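You operate a simulated robot arm through the tools that you are given. There is no shell and no other tool.

You are at the controls of a simulated robot arm. One attempt, no reset.

TASK
Slide the tailstock up to the bottle and dial the job card's stop.
Fine: lock the tilt with the red knob and the tailstock with the blue one; slide the dial gauge forward.
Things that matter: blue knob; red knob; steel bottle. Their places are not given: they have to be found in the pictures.

It is judged by the outcome, as a careful person would: the job done as asked, and still so three seconds after it is handed in. It fails if anything else is knocked over, pushed out of place, dropped, spilled or broken.

THE ROBOT
A 7-joint arm with a fingered hand, fixed in place. Base frame: the origin is at the foot of the arm, x ahead of it, y to its left, z up; the work surface is at about z = 0.815. Units: m, rad, N and s.
Its first joint turns from -2.007 to 2.007 rad. Payload 5 kg.
The TCP is the grasp point between the finger pads, 0.032 m short of the fingertips. In the tool frame z runs along the fingers and y along their closing line. The gripper opens to 0.16 m. The gripper's body begins 0.089 m behind the TCP. The gripper is a hand of 4 fingers: y runs from the thumb to the fingers, the wrist lies at [0, 0, -0.267] in the tool frame.
Orientation is that of the tool frame in the base frame, as a unit quaternion [x, y, z, w]. With the fingers straight down and closing along the base's y, the tool's x points along the base's -x, its y along +y and its z along -z.

THE INTERFACE
- The arm moves only by the tool step_arm. Its argument "series" is a list of rows, each an object of numbers (a shift or turn left out is 0): "x", "y", "z": the shift along the base's x, y, z in units of 40 mm (1.0 is 40 mm); "ax", "ay", "az": the turn, a rotation vector about the base's x, y, z in units of 8 degrees (1.0 is 8 degrees). In form: [{"x": .., "y": .., "z": .., "ax": .., "ay": .., "az": ..}, ...]. A call has 1 to 20 rows; each row shifts and turns the commanded pose from where the row before left it. A call with a number of a shift or a turn outside -1 to 1 is refused whole. Rows are played at 5 a second. More than 0.05 m and 0.15 rad between two rows, and nothing of the call is played. A pose out of reach is approached as far as the arm can. The call stops where the force on the tool passes 50 N (or 10 N more than at its start, if that is more) or the arm is blocked; 0.2 s more then pass. In this call time passes only in rows, and 0.2 s behind the last. The reply holds the time, the measured pose of the TCP, the force on the tool along the base axes, the opening and the grip force, in the units named above and with some noise, with the torque about the TCP (base axes, N m) and any sound that the robot's microphone picked up.
- Cameras (640 x 400 px; columns grow to the right, rows downward): "scene" is fixed at [0.3999, 0.4991, 1.6185]; the picture's right is [0.98, 0.17, 0.00], its down [0.17, -0.98, -0.11] and it looks along [-0.02, 0.11, -0.99] (base axes); focal length 250 px, centre (320, 200). "wrist" rides on the gripper at [0.08, -0.004, -0.114] in the tool frame; the picture's right is [0.05, 1.00, 0.00], its down [-0.82, 0.04, -0.58] and it looks along [-0.58, 0.03, 0.82] (tool axes); focal length 265 px, centre (320, 200).
- grab_frame(camera): a new picture of that camera. The clock stands still meanwhile.
- move_column(by): slides the trunk up (or, below 0, down) by that many m; the arm rides with it, the base frame stays. It gives what a move gives, with no picture.
- move_fingers(finger1, finger2, finger3, thumb_bend): sets how far each is bent, from 0 (flat) to 1 (curled in); at 0.3 the hand is open as for a grip, at 0.7 the pads meet at the TCP. One left out holds its place. A second passes; each finger stops where it meets its share of the squeeze, and holds until it gets a number again. It is the only way to open and close the hand. It gives what a move gives, with no picture; readings hold the bend of each and the force on the fingers (four entries, about 0 where the hand has none), thumb and palm.
- probe_pixels(camera, pixels): there is no depth. For up to 12 entries [column, row, z] of the newest picture of that camera ("zoom" is the newest enlarged one), the place [x, y] in the base frame at which the ray of that pixel passes the height z, good to about 0.002 m. The clock stands still meanwhile.
- close_up(camera, box): a new picture of the part [left, top, right, bottom] of that camera's present view, enlarged. The clock stands still meanwhile.
- hand_in(): hands the job in; it is judged then, once.

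Open the gripper and draw the arm clear of the work before you hand the job in, unless the task says otherwise.

The tools are called after ">>>" as name(argument=value, ...) on one line, values as JSON. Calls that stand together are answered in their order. step_arm: Moves the arm, as the interface text tells. Its arguments: {"type":"object","properties":{"series":{"type":"array","items":{"type":"object","properties":{"x":{"type":"number"},"y":{"type":"number"},"z":{"type":"number"},"ax":{"type":"number"},"ay":{"type":"number"},"az":{"type":"number"}}}}},"required":["series"]} The other tools are called the same way: move_column (by) slides the trunk up or down; move_fingers (finger1, finger2, finger3, thumb_bend) moves the fingers one by one; grab_frame (camera) takes a picture; probe_pixels (camera, pixels) gives the place at which the rays of pixels pass given heights; close_up (camera, box) takes an enlarged picture of a part of a camera's view; hand_in () hands the job in.

At the start:

```text
clock: 0.0
position: [0.3269, 0.6107, 1.1604]
tool_rot: [0.0, 1.0, 0.0, 0.0]
contact_force: [0.6, 0.0, -0.5]
moment: [-0.01, 0.03, 0.0]
gripper_width: 0.16
grasp_force: 0.1
shape: jaw
bend: [0.3, 0.3, 0.3, 0.3]
finger forces: [0.0, 0.0, 0.0, 0.1, 0.1, 0.1]
trunk travel left (down, up): [-0.6, 0.39]
```

scene: 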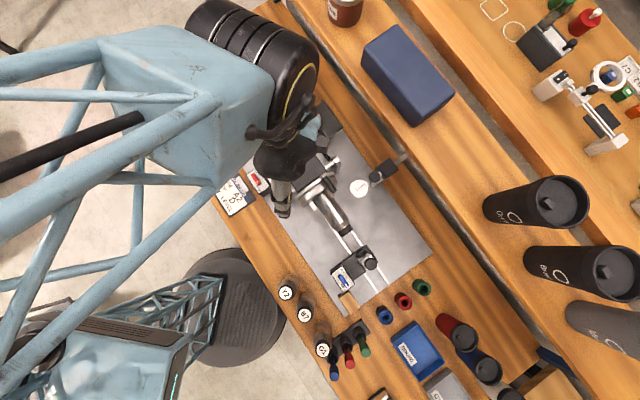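
wrist: 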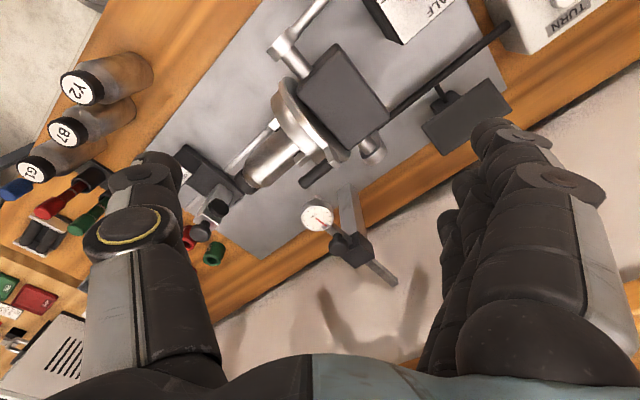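

The first pictures show a bench fixture with the arm over it. I take enlarged views of the fixture in both cameras to find the knobs, the card and the bottle.

>>> close_up(camera="scene", box=[200, 100, 440, 320])

>>> close_up(camera="wrist", box=[150, 0, 630, 300])

>>> close_up(camera="scene", box=[260, 260, 460, 400])

>>> close_up(camera="scene", box=[460, 0, 640, 160])

```text
1.82 times, centred on (320, 210) of scene
```

zoom: 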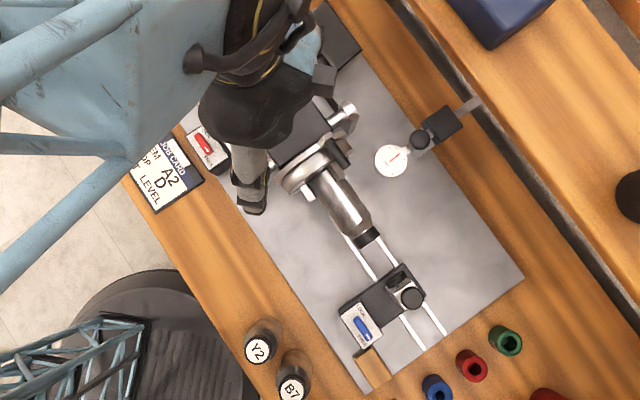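

```text
1.33 times, centred on (390, 150) of wrist
```

zoom: 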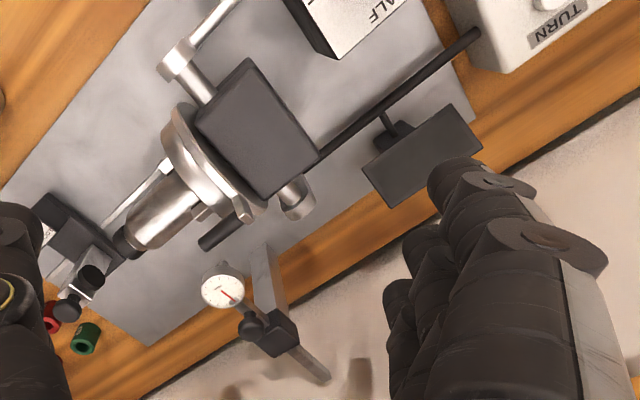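

```text
2.86 times, centred on (360, 330) of scene
```

zoom: 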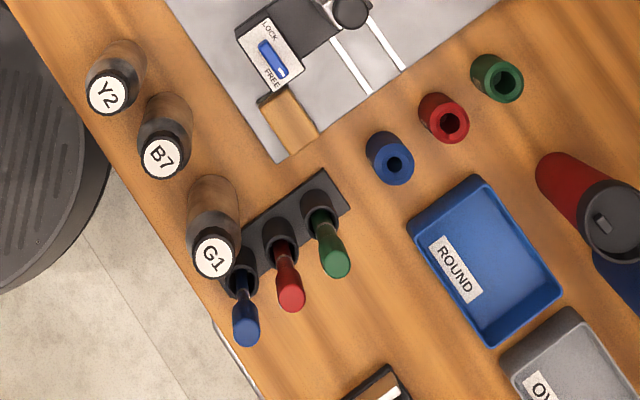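

```text
2.50 times, centred on (550, 80) of scene
```

zoom: 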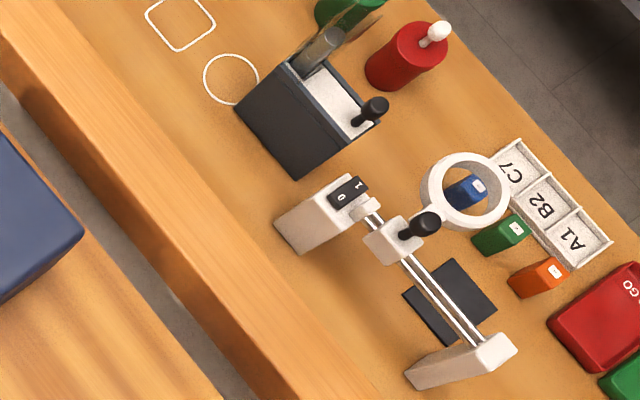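

The job card sits at about (233, 195) in the scene, and a lettered box shows near (420, 10) in the wrist view. I enlarge both to read them.

>>> close_up(camera="scene", box=[205, 160, 285, 220])

>>> close_up(camera="wrist", box=[350, 0, 640, 180])

>>> close_up(camera="scene", box=[320, 230, 400, 310])

>>> close_up(camera="scene", box=[340, 140, 420, 210])

```text
6.67 times, centred on (245, 190) of scene
```

zoom: 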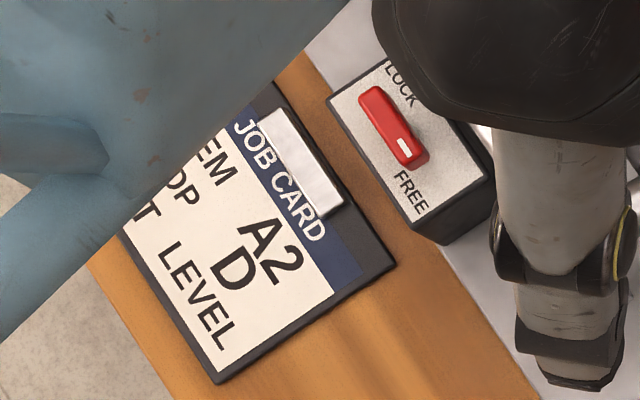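

```text
2.21 times, centred on (495, 90) of wrist
```

zoom: 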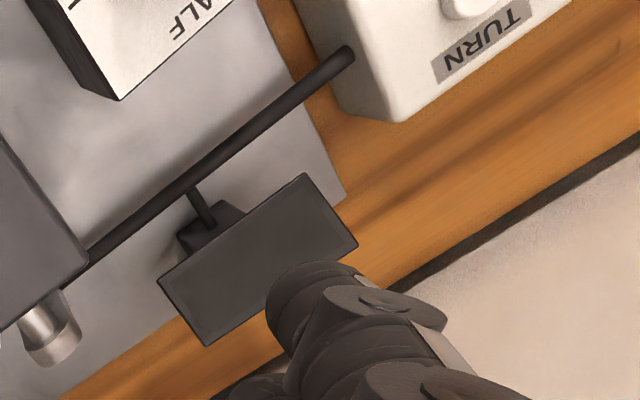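

```text
5.00 times, centred on (360, 270) of scene
```

zoom: 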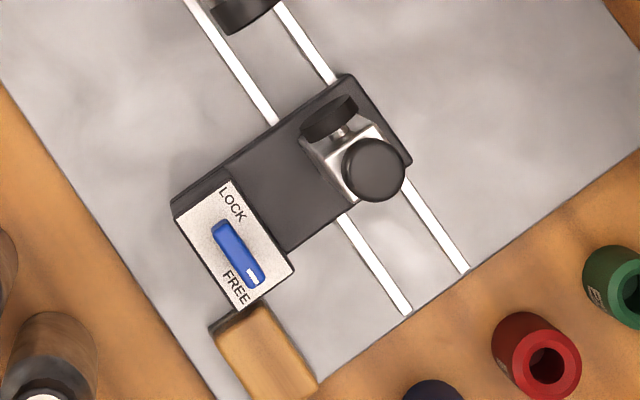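

```text
5.71 times, centred on (380, 175) of scene
```

zoom: 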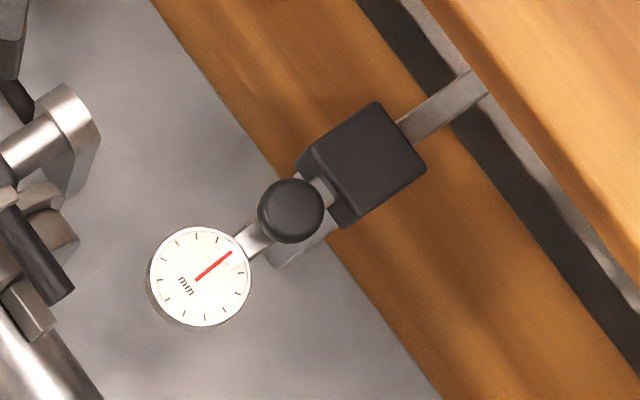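

The card reads ITEM A2, STOP D, TILT LEVEL. The red and blue pointers are both at FREE. I raise the arm to get a wider view of the fixture.

>>> step_arm(series=[{"z": 1}, {"z": 1}, {"z": 1}, {"x": -0.5, "y": -0.5}, {"x": -0.5, "y": -0.5}])

>>> grab_frame(camera="wrist")

>>> grab_frame(camera="scene")

```text
clock: 1.2
position: [0.2859, 0.5704, 1.2824]
tool_rot: [0.0, 1.0, 0.0, 0.0]
contact_force: [-0.2, -0.1, -0.1]
moment: [0.0, 0.0, -0.05]
gripper_width: 0.1597
grasp_force: 0.1
shape: jaw
bend: [0.3, 0.3, 0.3, 0.3]
finger forces: [0.0, 0.0, 0.0, 0.1, 0.0, 0.0]
trunk travel left (down, up): [-0.6, 0.39]
```

```text
taken
```

wrist: 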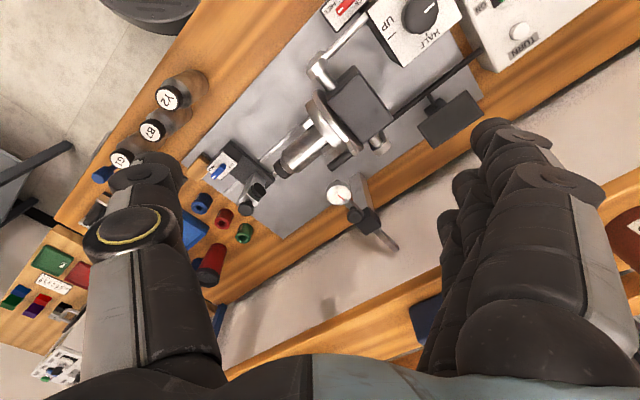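

```text
taken
```

scene: 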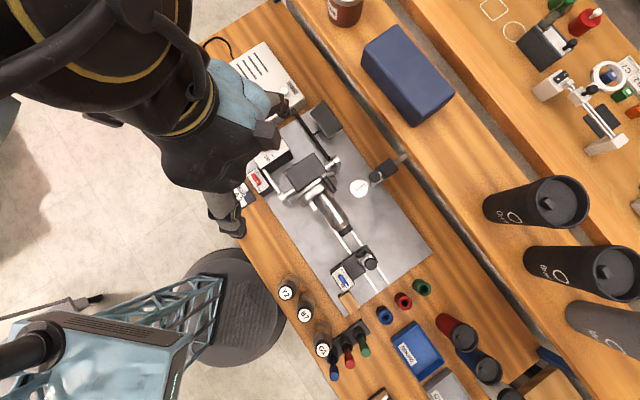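

The wrist view now shows a knob box marked UP/HALF near (425, 15) and a box with ON and TURN near (520, 30). I enlarge these.

>>> close_up(camera="wrist", box=[300, 0, 580, 175])

>>> close_up(camera="scene", box=[220, 30, 400, 150])

>>> close_up(camera="scene", box=[240, 130, 390, 230])

```text
2.29 times, centred on (440, 88) of wrist
```

zoom: 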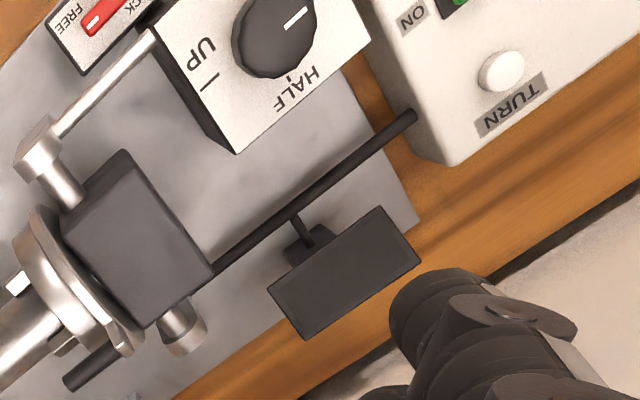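

```text
3.33 times, centred on (310, 90) of scene
```

zoom: 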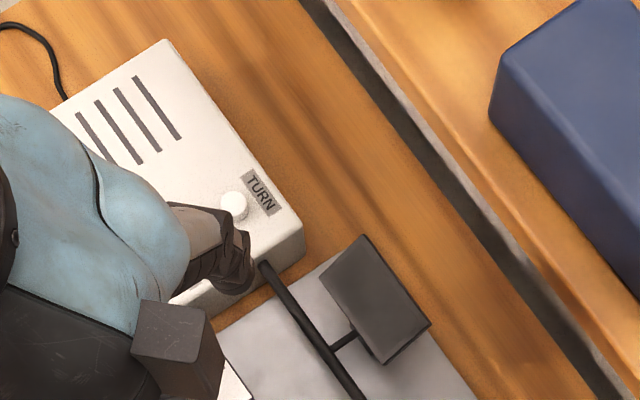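

```text
4.00 times, centred on (315, 180) of scene
```

zoom: 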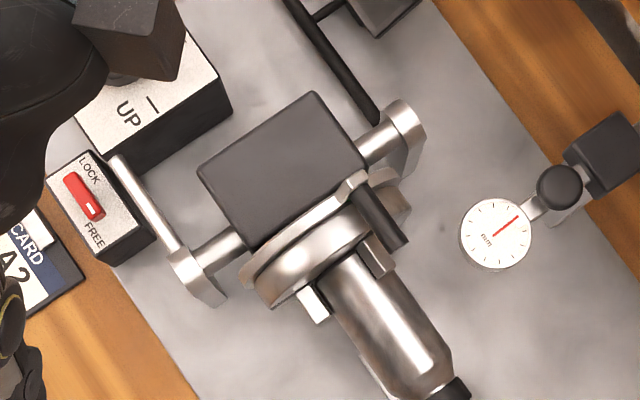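

The arm still hides the control box and tilt selector. I swing the arm clockwise, away from the fixture, so the scene camera sees everything.

>>> step_arm(series=[{"x": 0.977, "y": -0.533, "az": -0.5}, {"x": 0.937, "y": -0.6, "az": -0.5}, {"x": 0.893, "y": -0.663, "az": -0.5}, {"x": 0.845, "y": -0.724, "az": -0.5}, {"x": 0.792, "y": -0.781, "az": -0.5}, {"x": 0.736, "y": -0.835, "az": -0.5}, {"x": 0.676, "y": -0.884, "az": -0.5}, {"x": 0.612, "y": -0.929, "az": -0.5}, {"x": 0.546, "y": -0.969, "az": -0.5}, {"x": 0.477, "y": -1, "az": -0.5}, {"x": 0.406, "y": -1, "az": -0.5}])

>>> grab_frame(camera="scene")

>>> close_up(camera="scene", box=[210, 20, 410, 150])

>>> close_up(camera="scene", box=[210, 110, 370, 220])

```text
clock: 3.6
position: [0.604, 0.2144, 1.2815]
tool_rot: [0.375, 0.927, 0.0, 0.0]
contact_force: [0.3, -0.5, 0.2]
moment: [0.03, 0.03, 0.01]
gripper_width: 0.16
grasp_force: 0.1
shape: jaw
bend: [0.3, 0.3, 0.3, 0.3]
finger forces: [0.1, 0.0, 0.0, 0.1, 0.1, 0.0]
trunk travel left (down, up): [-0.6, 0.39]
```

```text
taken
```

scene: 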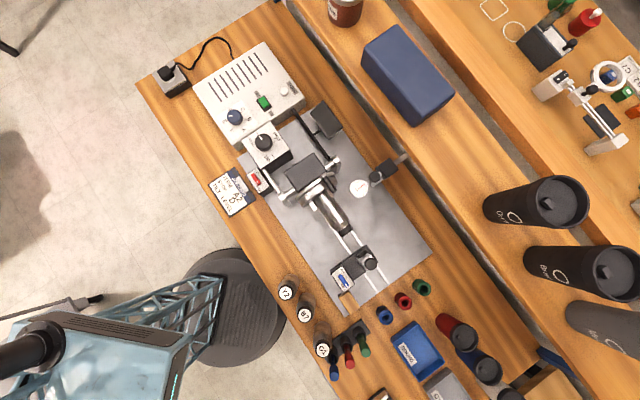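

```text
3.08 times, centred on (310, 85) of scene
```

zoom: 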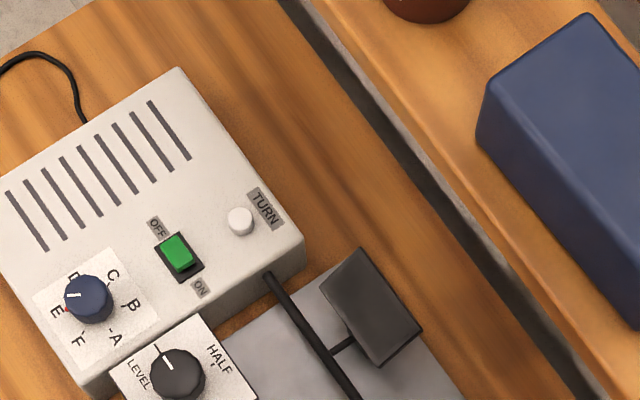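

```text
3.64 times, centred on (290, 165) of scene
```

zoom: 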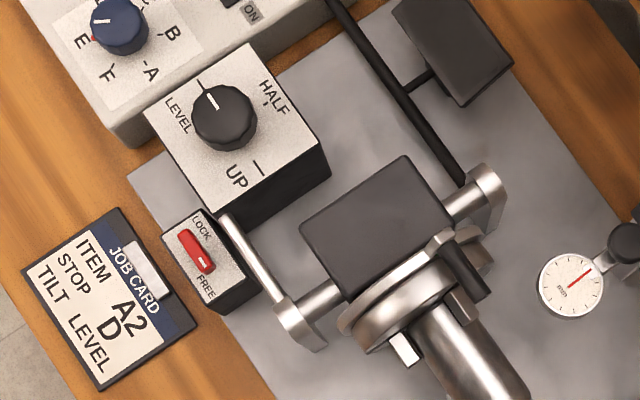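

The full fixture is visible: a stop dial with letters A–F near (235, 117), a tilt selector near (263, 142), a green switch near (264, 103) and the red knob near (258, 179). I enlarge each for exact pointer positions.

>>> close_up(camera="scene", box=[210, 85, 310, 150])

>>> close_up(camera="scene", box=[215, 98, 257, 136])

>>> close_up(camera="scene", box=[240, 120, 290, 170])

>>> close_up(camera="scene", box=[235, 155, 295, 205])

>>> close_up(camera="scene", box=[280, 140, 360, 240])

>>> close_up(camera="scene", box=[300, 210, 430, 310])

```text
6.15 times, centred on (260, 118) of scene
```

zoom: 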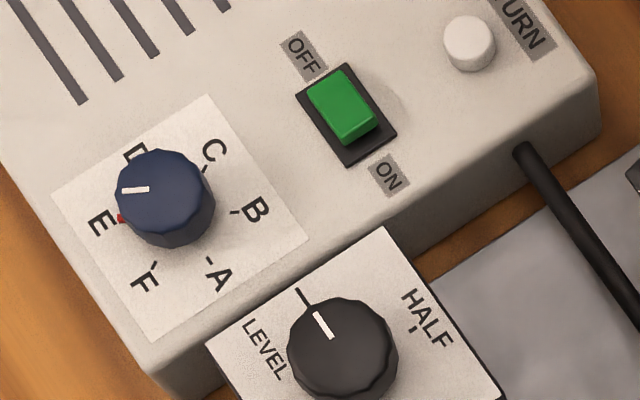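

```text
10.53 times, centred on (236, 117) of scene
```

zoom: 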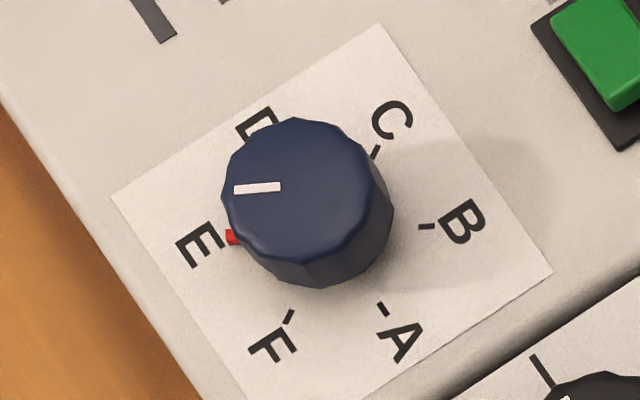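

```text
8.00 times, centred on (265, 145) of scene
```

zoom: 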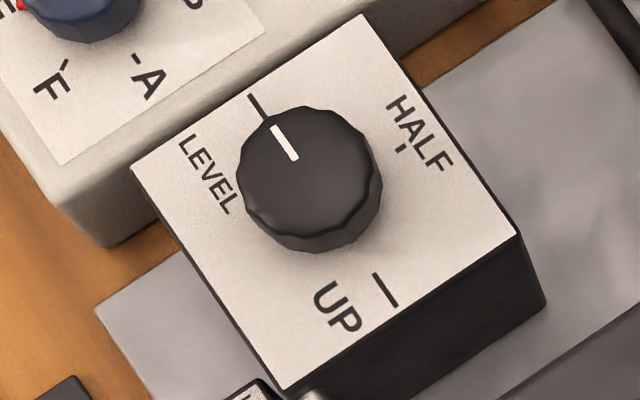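

```text
8.00 times, centred on (265, 180) of scene
```

zoom: 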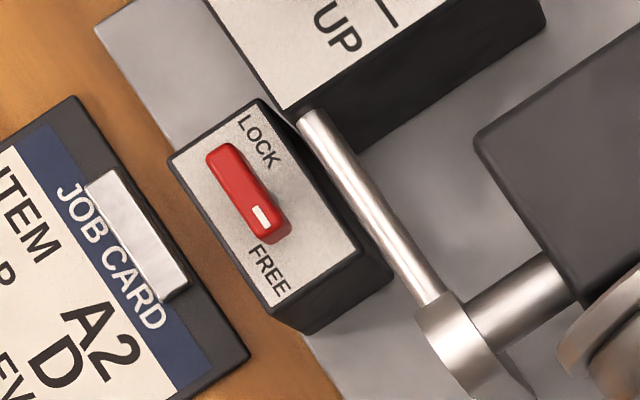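

```text
4.00 times, centred on (320, 190) of scene
```

zoom: 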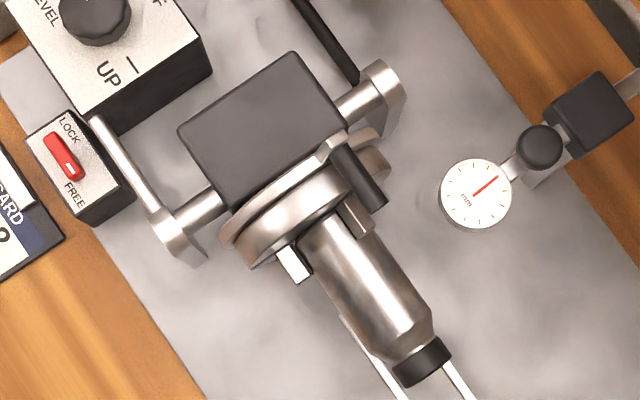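

```text
4.00 times, centred on (365, 260) of scene
```

zoom: 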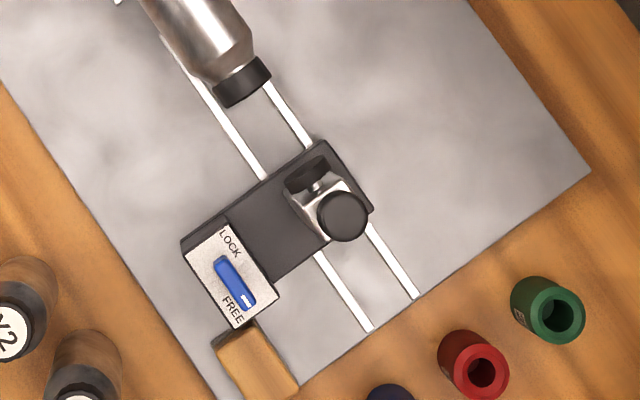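

The stop dial points at E (letters run A–F round it) and needs D; the tilt selector already points at LEVEL. Next I probe scene pixels at bench height and above to get base-frame positions of the fixture's parts.

>>> probe_pixels(camera="scene", pixels=[[432, 252, 0.82], [352, 318, 0.82], [370, 292, 0.825], [388, 284, 0.825], [330, 214, 0.83], [362, 191, 0.9], [371, 180, 0.9], [383, 171, 0.88], [345, 276, 0.88], [258, 179, 0.88], [236, 117, 0.95], [263, 142, 0.92]])

>>> probe_pixels(camera="scene", pixels=[[370, 263, 0.93], [363, 252, 0.93], [345, 225, 0.9], [380, 332, 0.82], [360, 328, 0.82], [405, 157, 0.85], [345, 275, 0.9], [258, 179, 0.9], [235, 116, 0.93], [235, 116, 0.97], [320, 200, 0.82], [400, 200, 0.82]])

```text
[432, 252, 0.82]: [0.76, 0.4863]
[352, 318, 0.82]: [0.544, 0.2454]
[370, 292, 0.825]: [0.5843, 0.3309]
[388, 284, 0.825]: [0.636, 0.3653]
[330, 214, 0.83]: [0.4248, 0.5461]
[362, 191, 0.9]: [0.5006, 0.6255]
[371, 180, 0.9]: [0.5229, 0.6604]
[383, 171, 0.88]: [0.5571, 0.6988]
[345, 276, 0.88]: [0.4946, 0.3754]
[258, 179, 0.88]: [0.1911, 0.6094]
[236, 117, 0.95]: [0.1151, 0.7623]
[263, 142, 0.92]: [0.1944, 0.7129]
```

```text
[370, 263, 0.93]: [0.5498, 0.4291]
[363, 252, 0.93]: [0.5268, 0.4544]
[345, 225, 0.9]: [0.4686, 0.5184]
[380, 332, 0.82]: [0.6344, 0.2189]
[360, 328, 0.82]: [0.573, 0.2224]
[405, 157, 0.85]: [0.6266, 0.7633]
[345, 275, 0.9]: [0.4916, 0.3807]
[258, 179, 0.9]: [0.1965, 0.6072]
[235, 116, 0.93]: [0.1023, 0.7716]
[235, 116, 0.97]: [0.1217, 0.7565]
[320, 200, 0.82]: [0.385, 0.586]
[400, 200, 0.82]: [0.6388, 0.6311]
```

Plate corners give the fixture axis as about (0.745, −0.667) from head to tailstock. I bring the hand above the bottle so the wrist camera looks along that axis at the tailstock and the blue knob.

>>> step_arm(series=[{"x": -0.495, "y": 0.815, "z": -0.3, "az": 0.27}, {"x": -0.495, "y": 0.815, "z": -0.3}, {"x": -0.495, "y": 0.815, "z": -0.3}, {"x": -0.495, "y": 0.815, "z": -0.3}, {"x": -0.495, "y": 0.815, "z": -0.3}, {"x": -0.495, "y": 0.815, "z": -0.3}, {"x": -0.495, "y": 0.815, "z": -0.3}, {"x": -0.495, "y": 0.815, "z": -0.3}, {"x": -0.495, "y": 0.815, "z": -0.3}, {"x": -0.495, "y": 0.815, "z": -0.3}])

>>> grab_frame(camera="wrist")

```text
clock: 5.8
position: [0.4051, 0.5397, 1.1589]
tool_rot: [0.357, 0.934, 0.0, 0.0]
contact_force: [0.1, -0.1, 0.2]
moment: [-0.02, -0.04, -0.01]
gripper_width: 0.1602
grasp_force: 0.1
shape: jaw
bend: [0.3, 0.3, 0.3, 0.3]
finger forces: [0.1, 0.0, 0.0, 0.0, 0.0, 0.1]
trunk travel left (down, up): [-0.6, 0.39]
```

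```text
taken
```

wrist: 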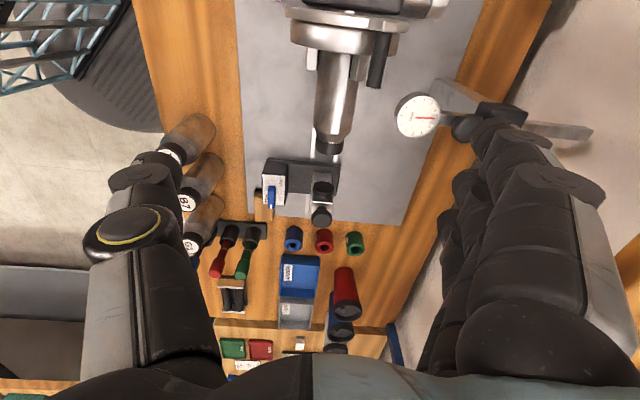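

The wrist view is aligned with the fixture; the tailstock is at (300, 185) and the blue knob at (270, 195). I enlarge it and triangulate heights.

>>> close_up(camera="wrist", box=[240, 100, 370, 240])

>>> close_up(camera="wrist", box=[370, 60, 600, 170])

>>> close_up(camera="wrist", box=[270, 0, 460, 140])

```text
2.86 times, centred on (305, 170) of wrist
```

zoom: 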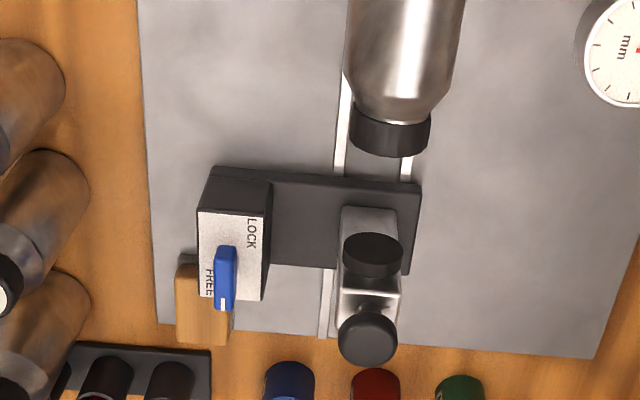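

```text
2.78 times, centred on (485, 115) of wrist
```

zoom: 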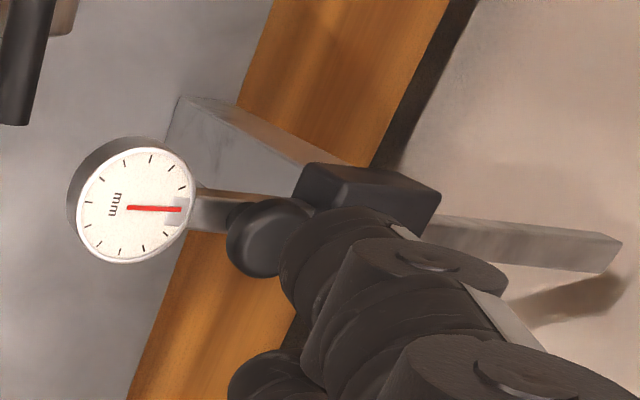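

```text
2.86 times, centred on (365, 70) of wrist
```

zoom: 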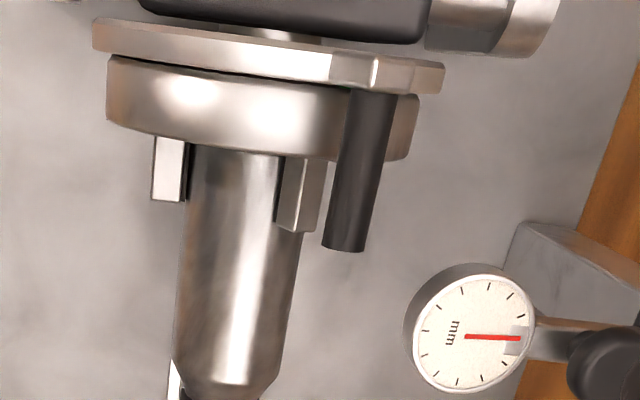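

I triangulate heights by probing the same features in both cameras: blue lever, tailstock rear knob, front pad, bottle cap, gauge ball and gauge face.

>>> grab_frame(camera="wrist")

>>> probe_pixels(camera="wrist", pixels=[[272, 197, 0.84], [272, 197, 0.88], [272, 197, 0.92], [321.4, 219, 0.84], [321.4, 219, 0.88], [321.4, 219, 0.92], [323, 189, 0.88], [323, 189, 0.92], [324.5, 147, 0.86], [324.5, 147, 0.9], [419, 115, 0.88], [419, 115, 0.94]])

>>> probe_pixels(camera="scene", pixels=[[344.5, 280.7, 0.84], [344.5, 280.7, 0.88], [344.5, 280.7, 0.92], [371.2, 263.7, 0.84], [371.2, 263.7, 0.88], [371.2, 263.7, 0.92], [364, 253, 0.88], [364, 253, 0.92], [345, 230, 0.86], [345, 230, 0.9], [360, 188, 0.88], [360, 188, 0.94]])

```text
taken
```

wrist: 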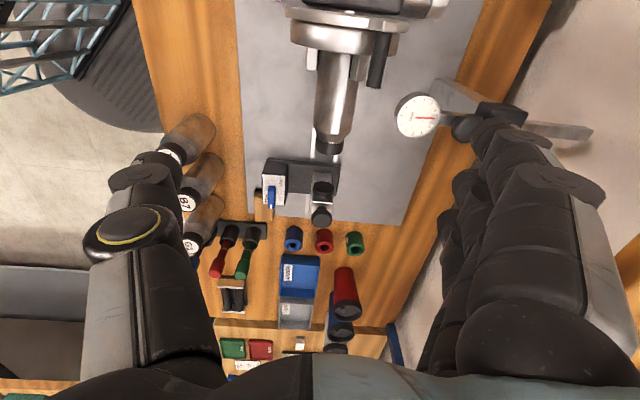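

```text
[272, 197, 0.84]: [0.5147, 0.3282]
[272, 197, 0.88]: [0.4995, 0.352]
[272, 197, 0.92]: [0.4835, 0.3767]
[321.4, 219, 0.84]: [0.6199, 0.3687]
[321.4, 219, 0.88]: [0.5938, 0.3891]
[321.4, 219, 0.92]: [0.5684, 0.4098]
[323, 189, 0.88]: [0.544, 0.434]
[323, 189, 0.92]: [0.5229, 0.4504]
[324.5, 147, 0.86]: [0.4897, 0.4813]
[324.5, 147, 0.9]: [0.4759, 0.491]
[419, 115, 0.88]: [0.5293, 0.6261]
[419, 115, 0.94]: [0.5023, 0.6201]
```

```text
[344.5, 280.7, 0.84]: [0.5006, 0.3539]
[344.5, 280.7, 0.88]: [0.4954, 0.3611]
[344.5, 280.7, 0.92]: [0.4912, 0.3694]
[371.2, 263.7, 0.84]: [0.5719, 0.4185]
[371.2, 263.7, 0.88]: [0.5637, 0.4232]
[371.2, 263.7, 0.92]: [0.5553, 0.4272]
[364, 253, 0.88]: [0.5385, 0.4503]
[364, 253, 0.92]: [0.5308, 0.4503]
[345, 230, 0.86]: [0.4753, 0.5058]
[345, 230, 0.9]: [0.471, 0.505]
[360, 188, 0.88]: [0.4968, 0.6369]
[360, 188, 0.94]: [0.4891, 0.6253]
```

Triangulation puts the blue lever top near (0.493, 0.365, 0.898), the tailstock's top knob near (0.548, 0.430, 0.955), and the front pad near (0.534, 0.450, 0.91). I move closer above the bottle cap for a sharper look at the tailstock.

>>> step_arm(series=[{"x": 0.48, "y": -0.32, "z": -0.8}, {"x": 0.48, "y": -0.32, "z": -0.8}, {"x": 0.48, "y": -0.32, "z": -0.8}, {"x": 0.48, "y": -0.32, "z": -0.8}])

>>> grab_frame(camera="wrist")

>>> grab_frame(camera="scene")

```text
clock: 6.8
position: [0.4837, 0.4881, 1.0331]
tool_rot: [0.357, 0.934, -0.001, 0.0]
contact_force: [0.4, 0.2, 0.1]
moment: [-0.01, 0.04, -0.03]
gripper_width: 0.1598
grasp_force: 0.2
shape: jaw
bend: [0.3, 0.3, 0.3, 0.3]
finger forces: [0.1, 0.0, 0.2, 0.0, 0.0, 0.0]
trunk travel left (down, up): [-0.6, 0.39]
```

```text
taken
```

wrist: 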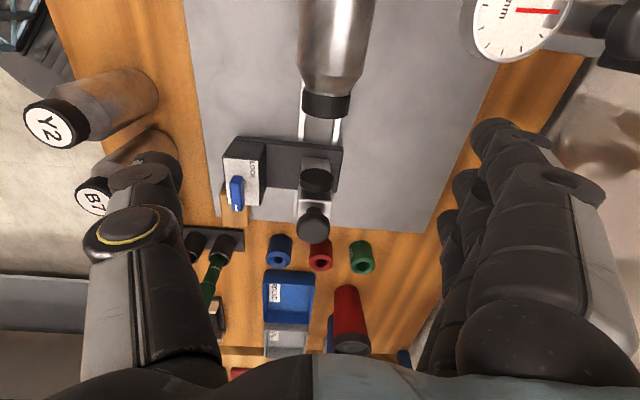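

```text
taken
```

scene: 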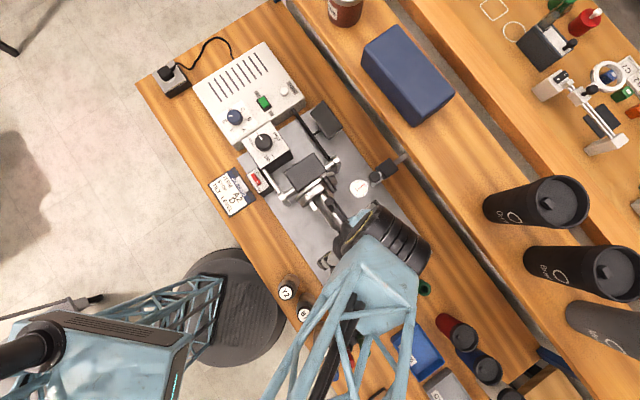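

>>> close_up(camera="wrist", box=[200, 70, 370, 260])

>>> close_up(camera="wrist", box=[280, 140, 350, 250])

>>> close_up(camera="wrist", box=[215, 130, 285, 225])

```text
2.11 times, centred on (285, 165) of wrist
```

zoom: 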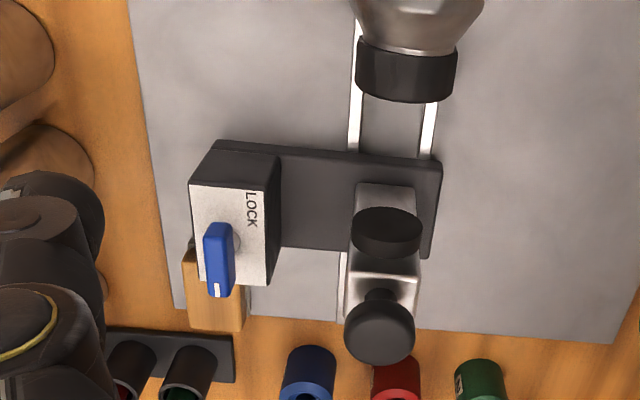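

```text
3.64 times, centred on (315, 195) of wrist
```

zoom: 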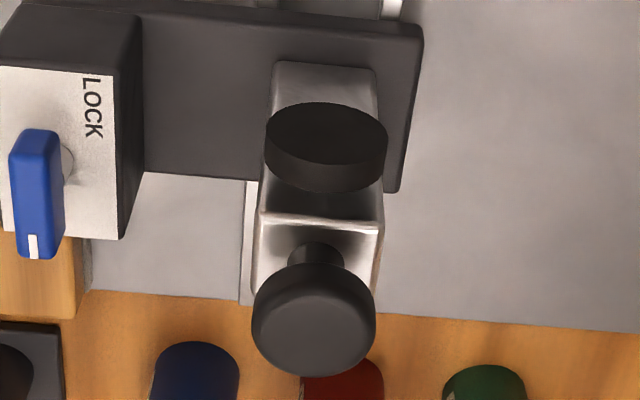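

```text
4.21 times, centred on (250, 178) of wrist
```

zoom: 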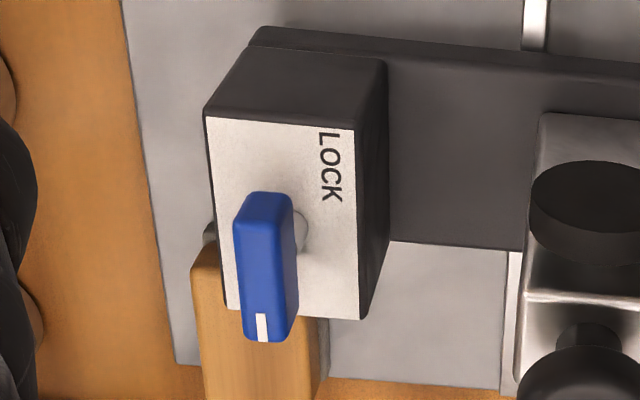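

The tailstock has a mushroom knob on top of a post, a front pad facing the bottle cap, and the blue lever on its left. I triangulate again with this closer view.

>>> probe_pixels(camera="wrist", pixels=[[313.6, 230.7, 0.94], [313.6, 230.7, 0.96], [313.6, 230.7, 0.98], [236.7, 192.3, 0.88], [236.7, 192.3, 0.9], [236.7, 192.3, 0.92], [316, 180, 0.88], [316, 180, 0.9], [316, 180, 0.92], [325, 103, 0.88], [325, 103, 0.9], [325, 103, 0.92]])

>>> probe_pixels(camera="scene", pixels=[[370.6, 264, 0.94], [370.6, 264, 0.96], [370.6, 264, 0.98], [343.4, 280, 0.88], [343.4, 280, 0.9], [343.4, 280, 0.92], [363.5, 252.5, 0.9], [363.5, 252.5, 0.92], [345.5, 230.5, 0.9], [345.5, 230.5, 0.92]])

```text
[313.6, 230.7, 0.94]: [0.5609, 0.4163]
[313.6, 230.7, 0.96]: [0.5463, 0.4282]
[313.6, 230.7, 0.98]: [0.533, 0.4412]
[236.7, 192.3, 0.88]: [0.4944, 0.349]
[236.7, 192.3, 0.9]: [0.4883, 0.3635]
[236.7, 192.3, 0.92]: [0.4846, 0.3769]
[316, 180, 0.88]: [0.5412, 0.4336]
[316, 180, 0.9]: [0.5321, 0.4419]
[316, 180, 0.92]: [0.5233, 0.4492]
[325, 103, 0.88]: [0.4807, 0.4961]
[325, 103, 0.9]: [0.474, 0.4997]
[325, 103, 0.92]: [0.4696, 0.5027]
```

```text
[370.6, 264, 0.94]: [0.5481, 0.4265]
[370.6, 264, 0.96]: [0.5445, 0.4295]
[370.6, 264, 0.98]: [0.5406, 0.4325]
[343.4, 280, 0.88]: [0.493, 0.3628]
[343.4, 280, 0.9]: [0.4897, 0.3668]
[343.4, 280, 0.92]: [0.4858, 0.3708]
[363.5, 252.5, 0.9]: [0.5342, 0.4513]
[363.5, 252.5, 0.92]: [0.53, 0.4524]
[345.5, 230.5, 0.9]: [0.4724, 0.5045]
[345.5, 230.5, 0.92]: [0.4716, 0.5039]
```

The knob top is near (0.544, 0.430, 0.963), about 32 mm wide. I half-close the fingers while high so the hand fits round the knob without touching the blue lever box.

>>> move_fingers(finger1=0.5, finger2=0.5, finger3=0.5, thumb_bend=0.5)

>>> grab_frame(camera="wrist")

```text
clock: 7.8
position: [0.4828, 0.4889, 1.0331]
tool_rot: [0.357, 0.934, 0.001, 0.001]
contact_force: [0.1, 0.4, 0.2]
moment: [-0.03, 0.0, -0.03]
gripper_width: 0.0922
grasp_force: 0.1
shape: fingers
bend: [0.5, 0.5, 0.5, 0.5]
finger forces: [0.0, 0.0, 0.1, 0.1, 0.0, 0.0]
trunk travel left (down, up): [-0.6, 0.39]
```

```text
taken
```

wrist: 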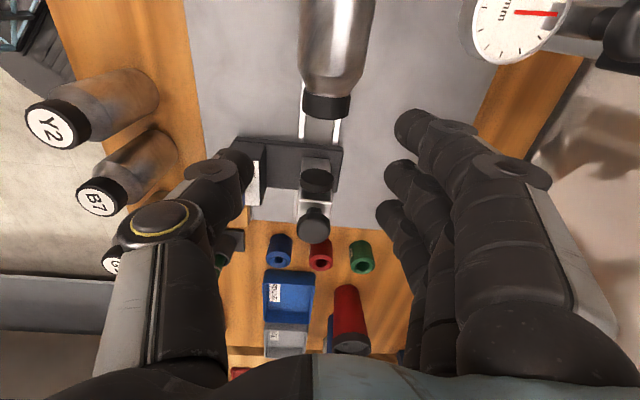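

The fingers sit about 30 mm apart along the fixture axis, so the middle finger and thumb can pinch the knob. I move above the knob at the present height.

>>> step_arm(series=[{"x": 0.76, "y": -0.73}, {"x": 0.76, "y": -0.73}])

>>> grab_frame(camera="wrist")

```text
clock: 8.4
position: [0.5421, 0.4301, 1.0331]
tool_rot: [0.357, 0.934, 0.0, 0.0]
contact_force: [-0.7, 0.1, 0.4]
moment: [0.02, 0.01, 0.01]
gripper_width: 0.0919
grasp_force: 0.0
shape: fingers
bend: [0.5, 0.5, 0.5, 0.5]
finger forces: [0.1, 0.0, 0.1, 0.0, 0.1, 0.0]
trunk travel left (down, up): [-0.6, 0.39]
```

```text
taken
```

wrist: 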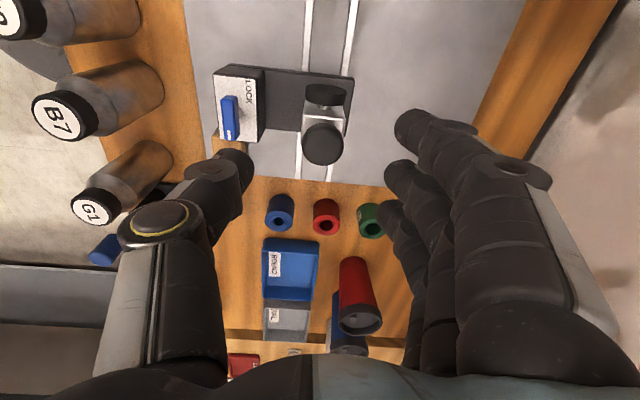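

The knob is at (321, 143), which fits it being straight below the TCP. I descend 71 mm to bring the fingers round it.

>>> step_arm(series=[{"z": -0.6}, {"z": -0.6}, {"z": -0.58}])

>>> grab_frame(camera="wrist")

```text
clock: 9.2
position: [0.5428, 0.4317, 0.9608]
tool_rot: [0.357, 0.934, 0.0, 0.0]
contact_force: [0.4, -0.1, -0.3]
moment: [0.01, -0.02, 0.0]
gripper_width: 0.092
grasp_force: 0.1
shape: fingers
bend: [0.5, 0.5, 0.5, 0.5]
finger forces: [0.0, 0.0, 0.0, 0.0, 0.0, 0.0]
trunk travel left (down, up): [-0.6, 0.39]
```

```text
taken
```

wrist: 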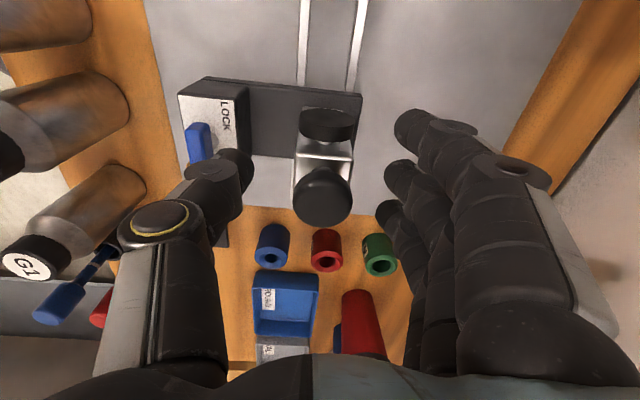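

The knob at (323, 193) is centred between thumb and fingers. I close the thumb and middle finger on it.

>>> move_fingers(finger2=0.68, thumb_bend=0.68)

>>> grab_frame(camera="wrist")

```text
clock: 10.2
position: [0.5428, 0.431, 0.9615]
tool_rot: [0.357, 0.934, 0.0, 0.0]
contact_force: [-0.8, -1.7, -1.0]
moment: [-0.03, 0.02, 0.0]
gripper_width: 0.0667
grasp_force: 7.5
shape: fingers
bend: [0.5, 0.61, 0.5, 0.65]
finger forces: [0.0, 7.0, 0.0, 0.0, 7.9, 0.0]
trunk travel left (down, up): [-0.6, 0.39]
```

```text
taken
```

wrist: 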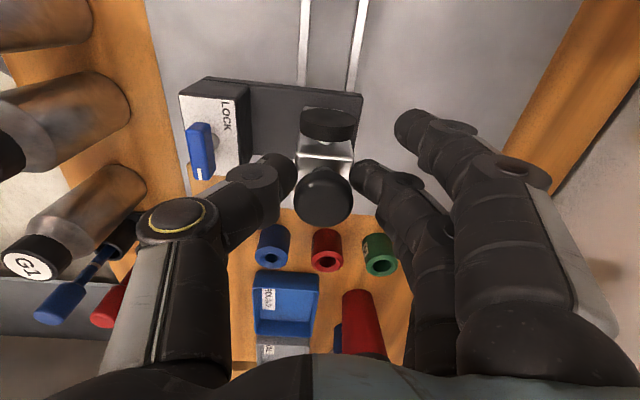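

The knob is pinched with about 7 N. The gap between pad and bottle cap is about 62 mm, so I slide 40 mm toward the bottle first and watch the force.

>>> step_arm(series=[{"x": -0.093, "y": 0.0835}, {"x": -0.186, "y": 0.167}, {"x": -0.186, "y": 0.167}, {"x": -0.186, "y": 0.167}, {"x": -0.093, "y": 0.0835}])

>>> grab_frame(camera="wrist")

```text
clock: 11.4
position: [0.5136, 0.4575, 0.9614]
tool_rot: [0.356, 0.934, 0.001, -0.001]
contact_force: [6.6, -0.5, -0.3]
moment: [-0.03, -0.18, -0.08]
gripper_width: 0.0657
grasp_force: 7.2
shape: fingers
bend: [0.5, 0.61, 0.5, 0.66]
finger forces: [0.1, 9.0, 0.1, 0.0, 5.0, 0.1]
trunk travel left (down, up): [-0.6, 0.39]
```

```text
taken
```

wrist: 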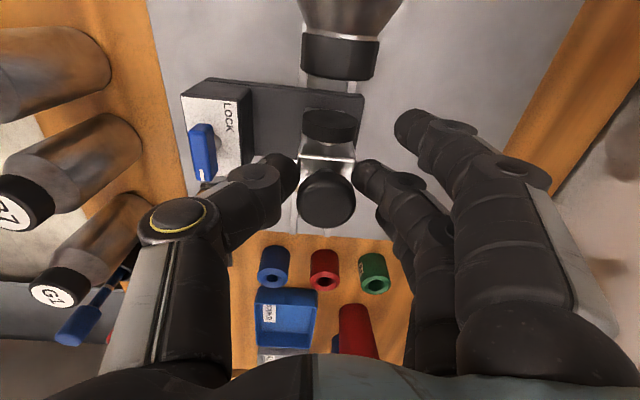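

The tailstock followed (about 39 mm) with roughly 6 N of drag. I zoom in to measure the remaining gap between cap and pad.

>>> close_up(camera="wrist", box=[270, 30, 400, 230])

```text
2.00 times, centred on (335, 130) of wrist
```

zoom: 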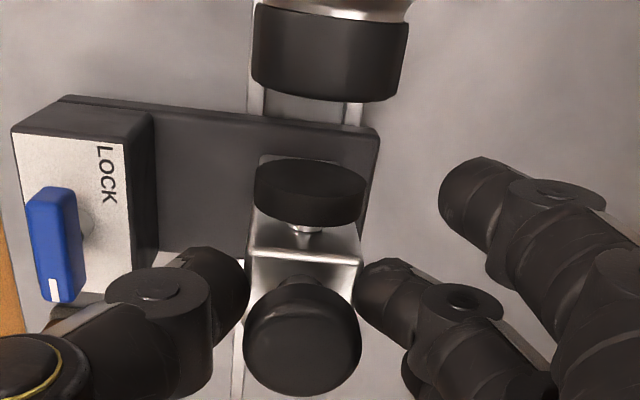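

About 25–28 mm of gap remains, and the force shows a slight sideways load, so I add a small correction sideways. I slide another 16 mm.

>>> step_arm(series=[{"x": -0.091, "y": 0.098}, {"x": -0.091, "y": 0.098}, {"x": -0.091, "y": 0.098}, {}])

>>> close_up(camera="wrist", box=[270, 30, 400, 230])

```text
clock: 12.4
position: [0.5017, 0.4695, 0.9613]
tool_rot: [0.357, 0.934, 0.0, 0.0]
contact_force: [4.5, -2.8, 1.2]
moment: [-0.06, -0.11, -0.08]
gripper_width: 0.0656
grasp_force: 7.3
shape: fingers
bend: [0.5, 0.61, 0.5, 0.66]
finger forces: [0.0, 8.2, 0.0, 0.0, 6.9, 0.1]
trunk travel left (down, up): [-0.6, 0.39]
```

```text
2.00 times, centred on (335, 130) of wrist
```

zoom: 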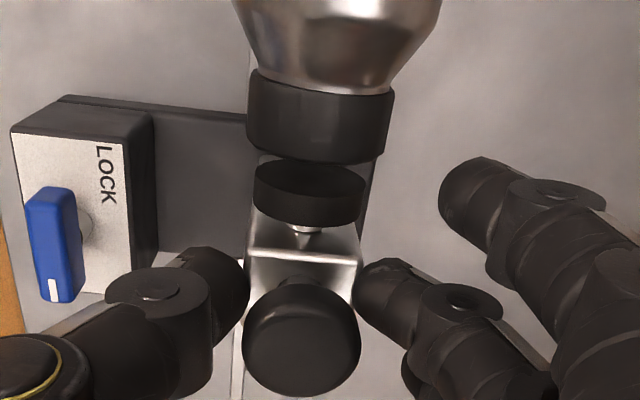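

The gap is now about 12 mm. I slide 7 mm more, slowly, and check the force.

>>> step_arm(series=[{"x": -0.062, "y": 0.062}, {"x": -0.062, "y": 0.062}, {}])

>>> close_up(camera="wrist", box=[270, 70, 400, 200])

```text
clock: 13.2
position: [0.4963, 0.474, 0.9614]
tool_rot: [0.358, 0.934, -0.001, 0.0]
contact_force: [5.4, -2.2, 0.1]
moment: [-0.05, -0.16, -0.07]
gripper_width: 0.0658
grasp_force: 7.7
shape: fingers
bend: [0.5, 0.61, 0.5, 0.66]
finger forces: [0.1, 8.4, 0.0, 0.0, 6.4, 0.0]
trunk travel left (down, up): [-0.6, 0.39]
```

```text
3.08 times, centred on (335, 135) of wrist
```

zoom: 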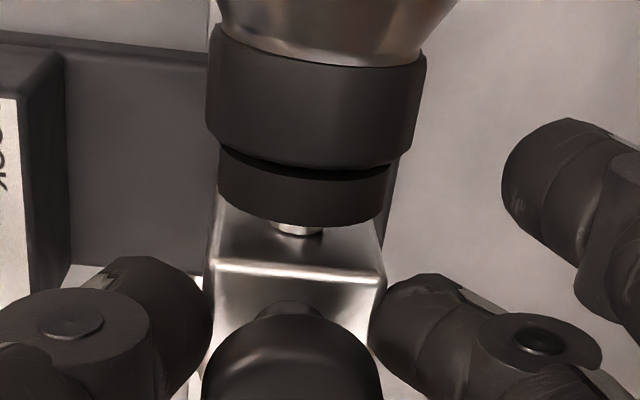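

The pad is a few millimetres from the cap. I creep forward 2 mm at a time and watch for the force to rise.

>>> step_arm(series=[{"x": -0.037, "y": 0.035}, {}])

>>> step_arm(series=[{"x": -0.037, "y": 0.035}, {}])

>>> close_up(camera="wrist", box=[270, 70, 400, 200])

```text
clock: 13.8
position: [0.4955, 0.4753, 0.9614]
tool_rot: [0.357, 0.934, 0.0, 0.0]
contact_force: [5.8, -2.3, 0.6]
moment: [-0.03, -0.18, -0.05]
gripper_width: 0.0656
grasp_force: 7.1
shape: fingers
bend: [0.5, 0.61, 0.5, 0.66]
finger forces: [0.0, 9.0, 0.1, 0.1, 5.8, 0.0]
trunk travel left (down, up): [-0.6, 0.39]
```

```text
clock: 14.4
position: [0.4947, 0.4757, 0.962]
tool_rot: [0.358, 0.934, -0.001, 0.0]
contact_force: [10.0, -4.8, 1.2]
moment: [-0.16, -0.26, -0.12]
gripper_width: 0.0656
grasp_force: 7.3
shape: fingers
bend: [0.5, 0.61, 0.5, 0.66]
finger forces: [0.0, 9.5, 0.0, 0.0, 5.5, 0.0]
trunk travel left (down, up): [-0.6, 0.39]
```

```text
3.08 times, centred on (335, 135) of wrist
```

zoom: 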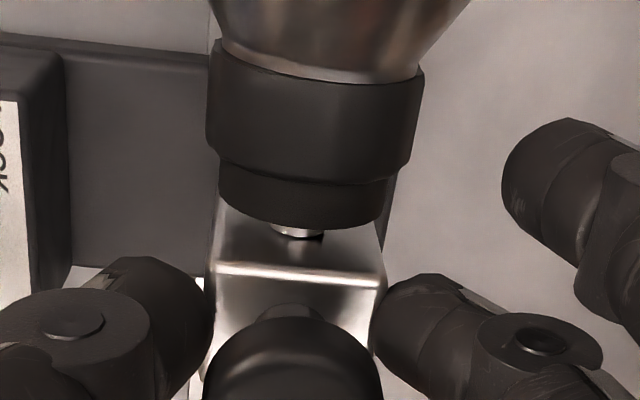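

Axial force doubled to about 10 N and the hand stopped advancing, so the pad has met the cap. I press 1 mm more to confirm the contact.

>>> step_arm(series=[{"x": -0.019, "y": 0.017}, {}])

>>> close_up(camera="wrist", box=[270, 70, 400, 200])

```text
clock: 15.0
position: [0.4935, 0.4761, 0.9628]
tool_rot: [0.358, 0.934, 0.0, 0.0]
contact_force: [9.5, -4.9, 1.4]
moment: [-0.15, -0.23, -0.1]
gripper_width: 0.0656
grasp_force: 7.7
shape: fingers
bend: [0.5, 0.61, 0.5, 0.66]
finger forces: [0.0, 9.4, 0.0, 0.0, 6.4, 0.0]
trunk travel left (down, up): [-0.6, 0.39]
```

```text
3.08 times, centred on (335, 135) of wrist
```

zoom: 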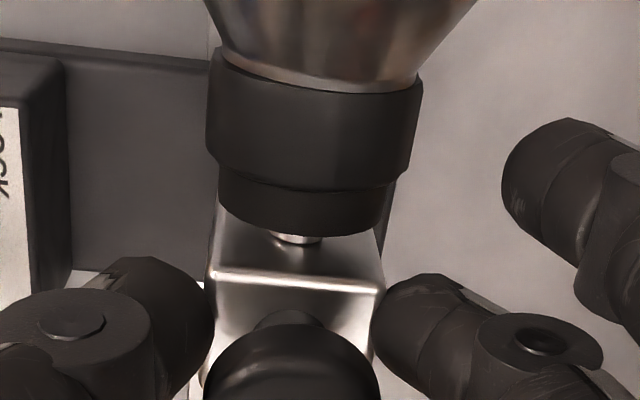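

The hand advanced but the knob slipped in the fingers while pad and cap stayed together, so the tailstock is seated. I open the fingers.

>>> move_fingers(finger2=0.5, thumb_bend=0.5)

>>> grab_frame(camera="wrist")

```text
clock: 16.0
position: [0.4934, 0.4768, 0.9613]
tool_rot: [0.357, 0.934, -0.001, 0.0]
contact_force: [0.0, -0.2, -0.2]
moment: [0.01, -0.01, 0.02]
gripper_width: 0.0912
grasp_force: 0.2
shape: fingers
bend: [0.5, 0.5, 0.5, 0.5]
finger forces: [0.1, 0.1, 0.0, 0.1, 0.0, 0.0]
trunk travel left (down, up): [-0.6, 0.39]
```

```text
taken
```

wrist: 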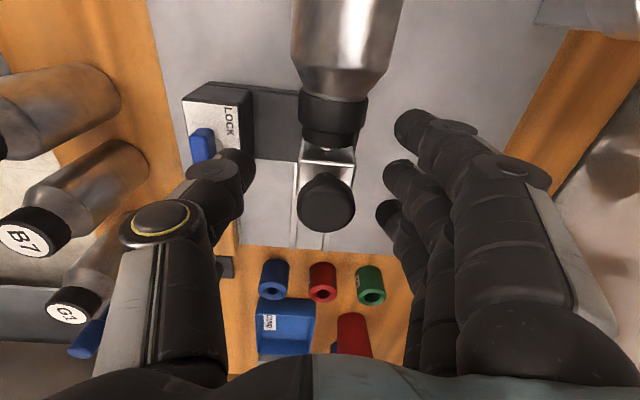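

The tailstock is free of the hand and rests against the cap. I rise and move to look closely at the blue lever, which should now be near (0.441, 0.412).

>>> step_arm(series=[{"z": 0.8}, {"z": 0.8}, {"x": -0.9, "y": -0.12}, {"x": -0.9, "y": -0.12}, {"x": -0.9, "y": -0.12}])

>>> grab_frame(camera="wrist")

>>> grab_frame(camera="scene")

```text
clock: 17.2
position: [0.3824, 0.4641, 1.0252]
tool_rot: [0.357, 0.934, 0.0, 0.0]
contact_force: [-0.7, -0.3, 0.0]
moment: [0.02, 0.0, 0.01]
gripper_width: 0.0912
grasp_force: 0.0
shape: fingers
bend: [0.5, 0.5, 0.5, 0.5]
finger forces: [0.1, 0.0, 0.1, 0.0, 0.1, 0.1]
trunk travel left (down, up): [-0.6, 0.39]
```

```text
taken
```

wrist: 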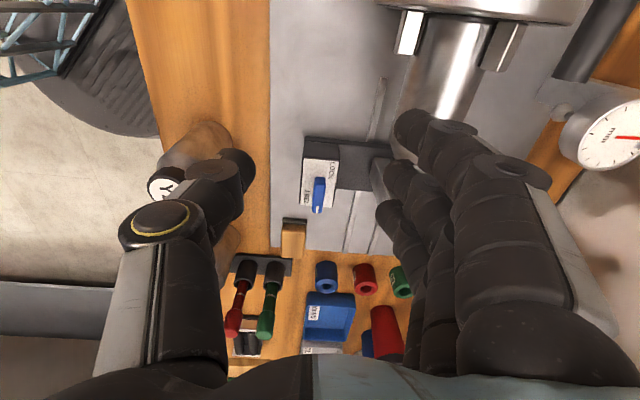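

```text
taken
```

scene: 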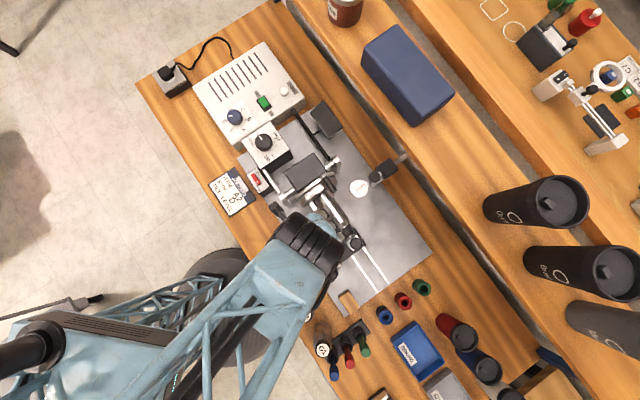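

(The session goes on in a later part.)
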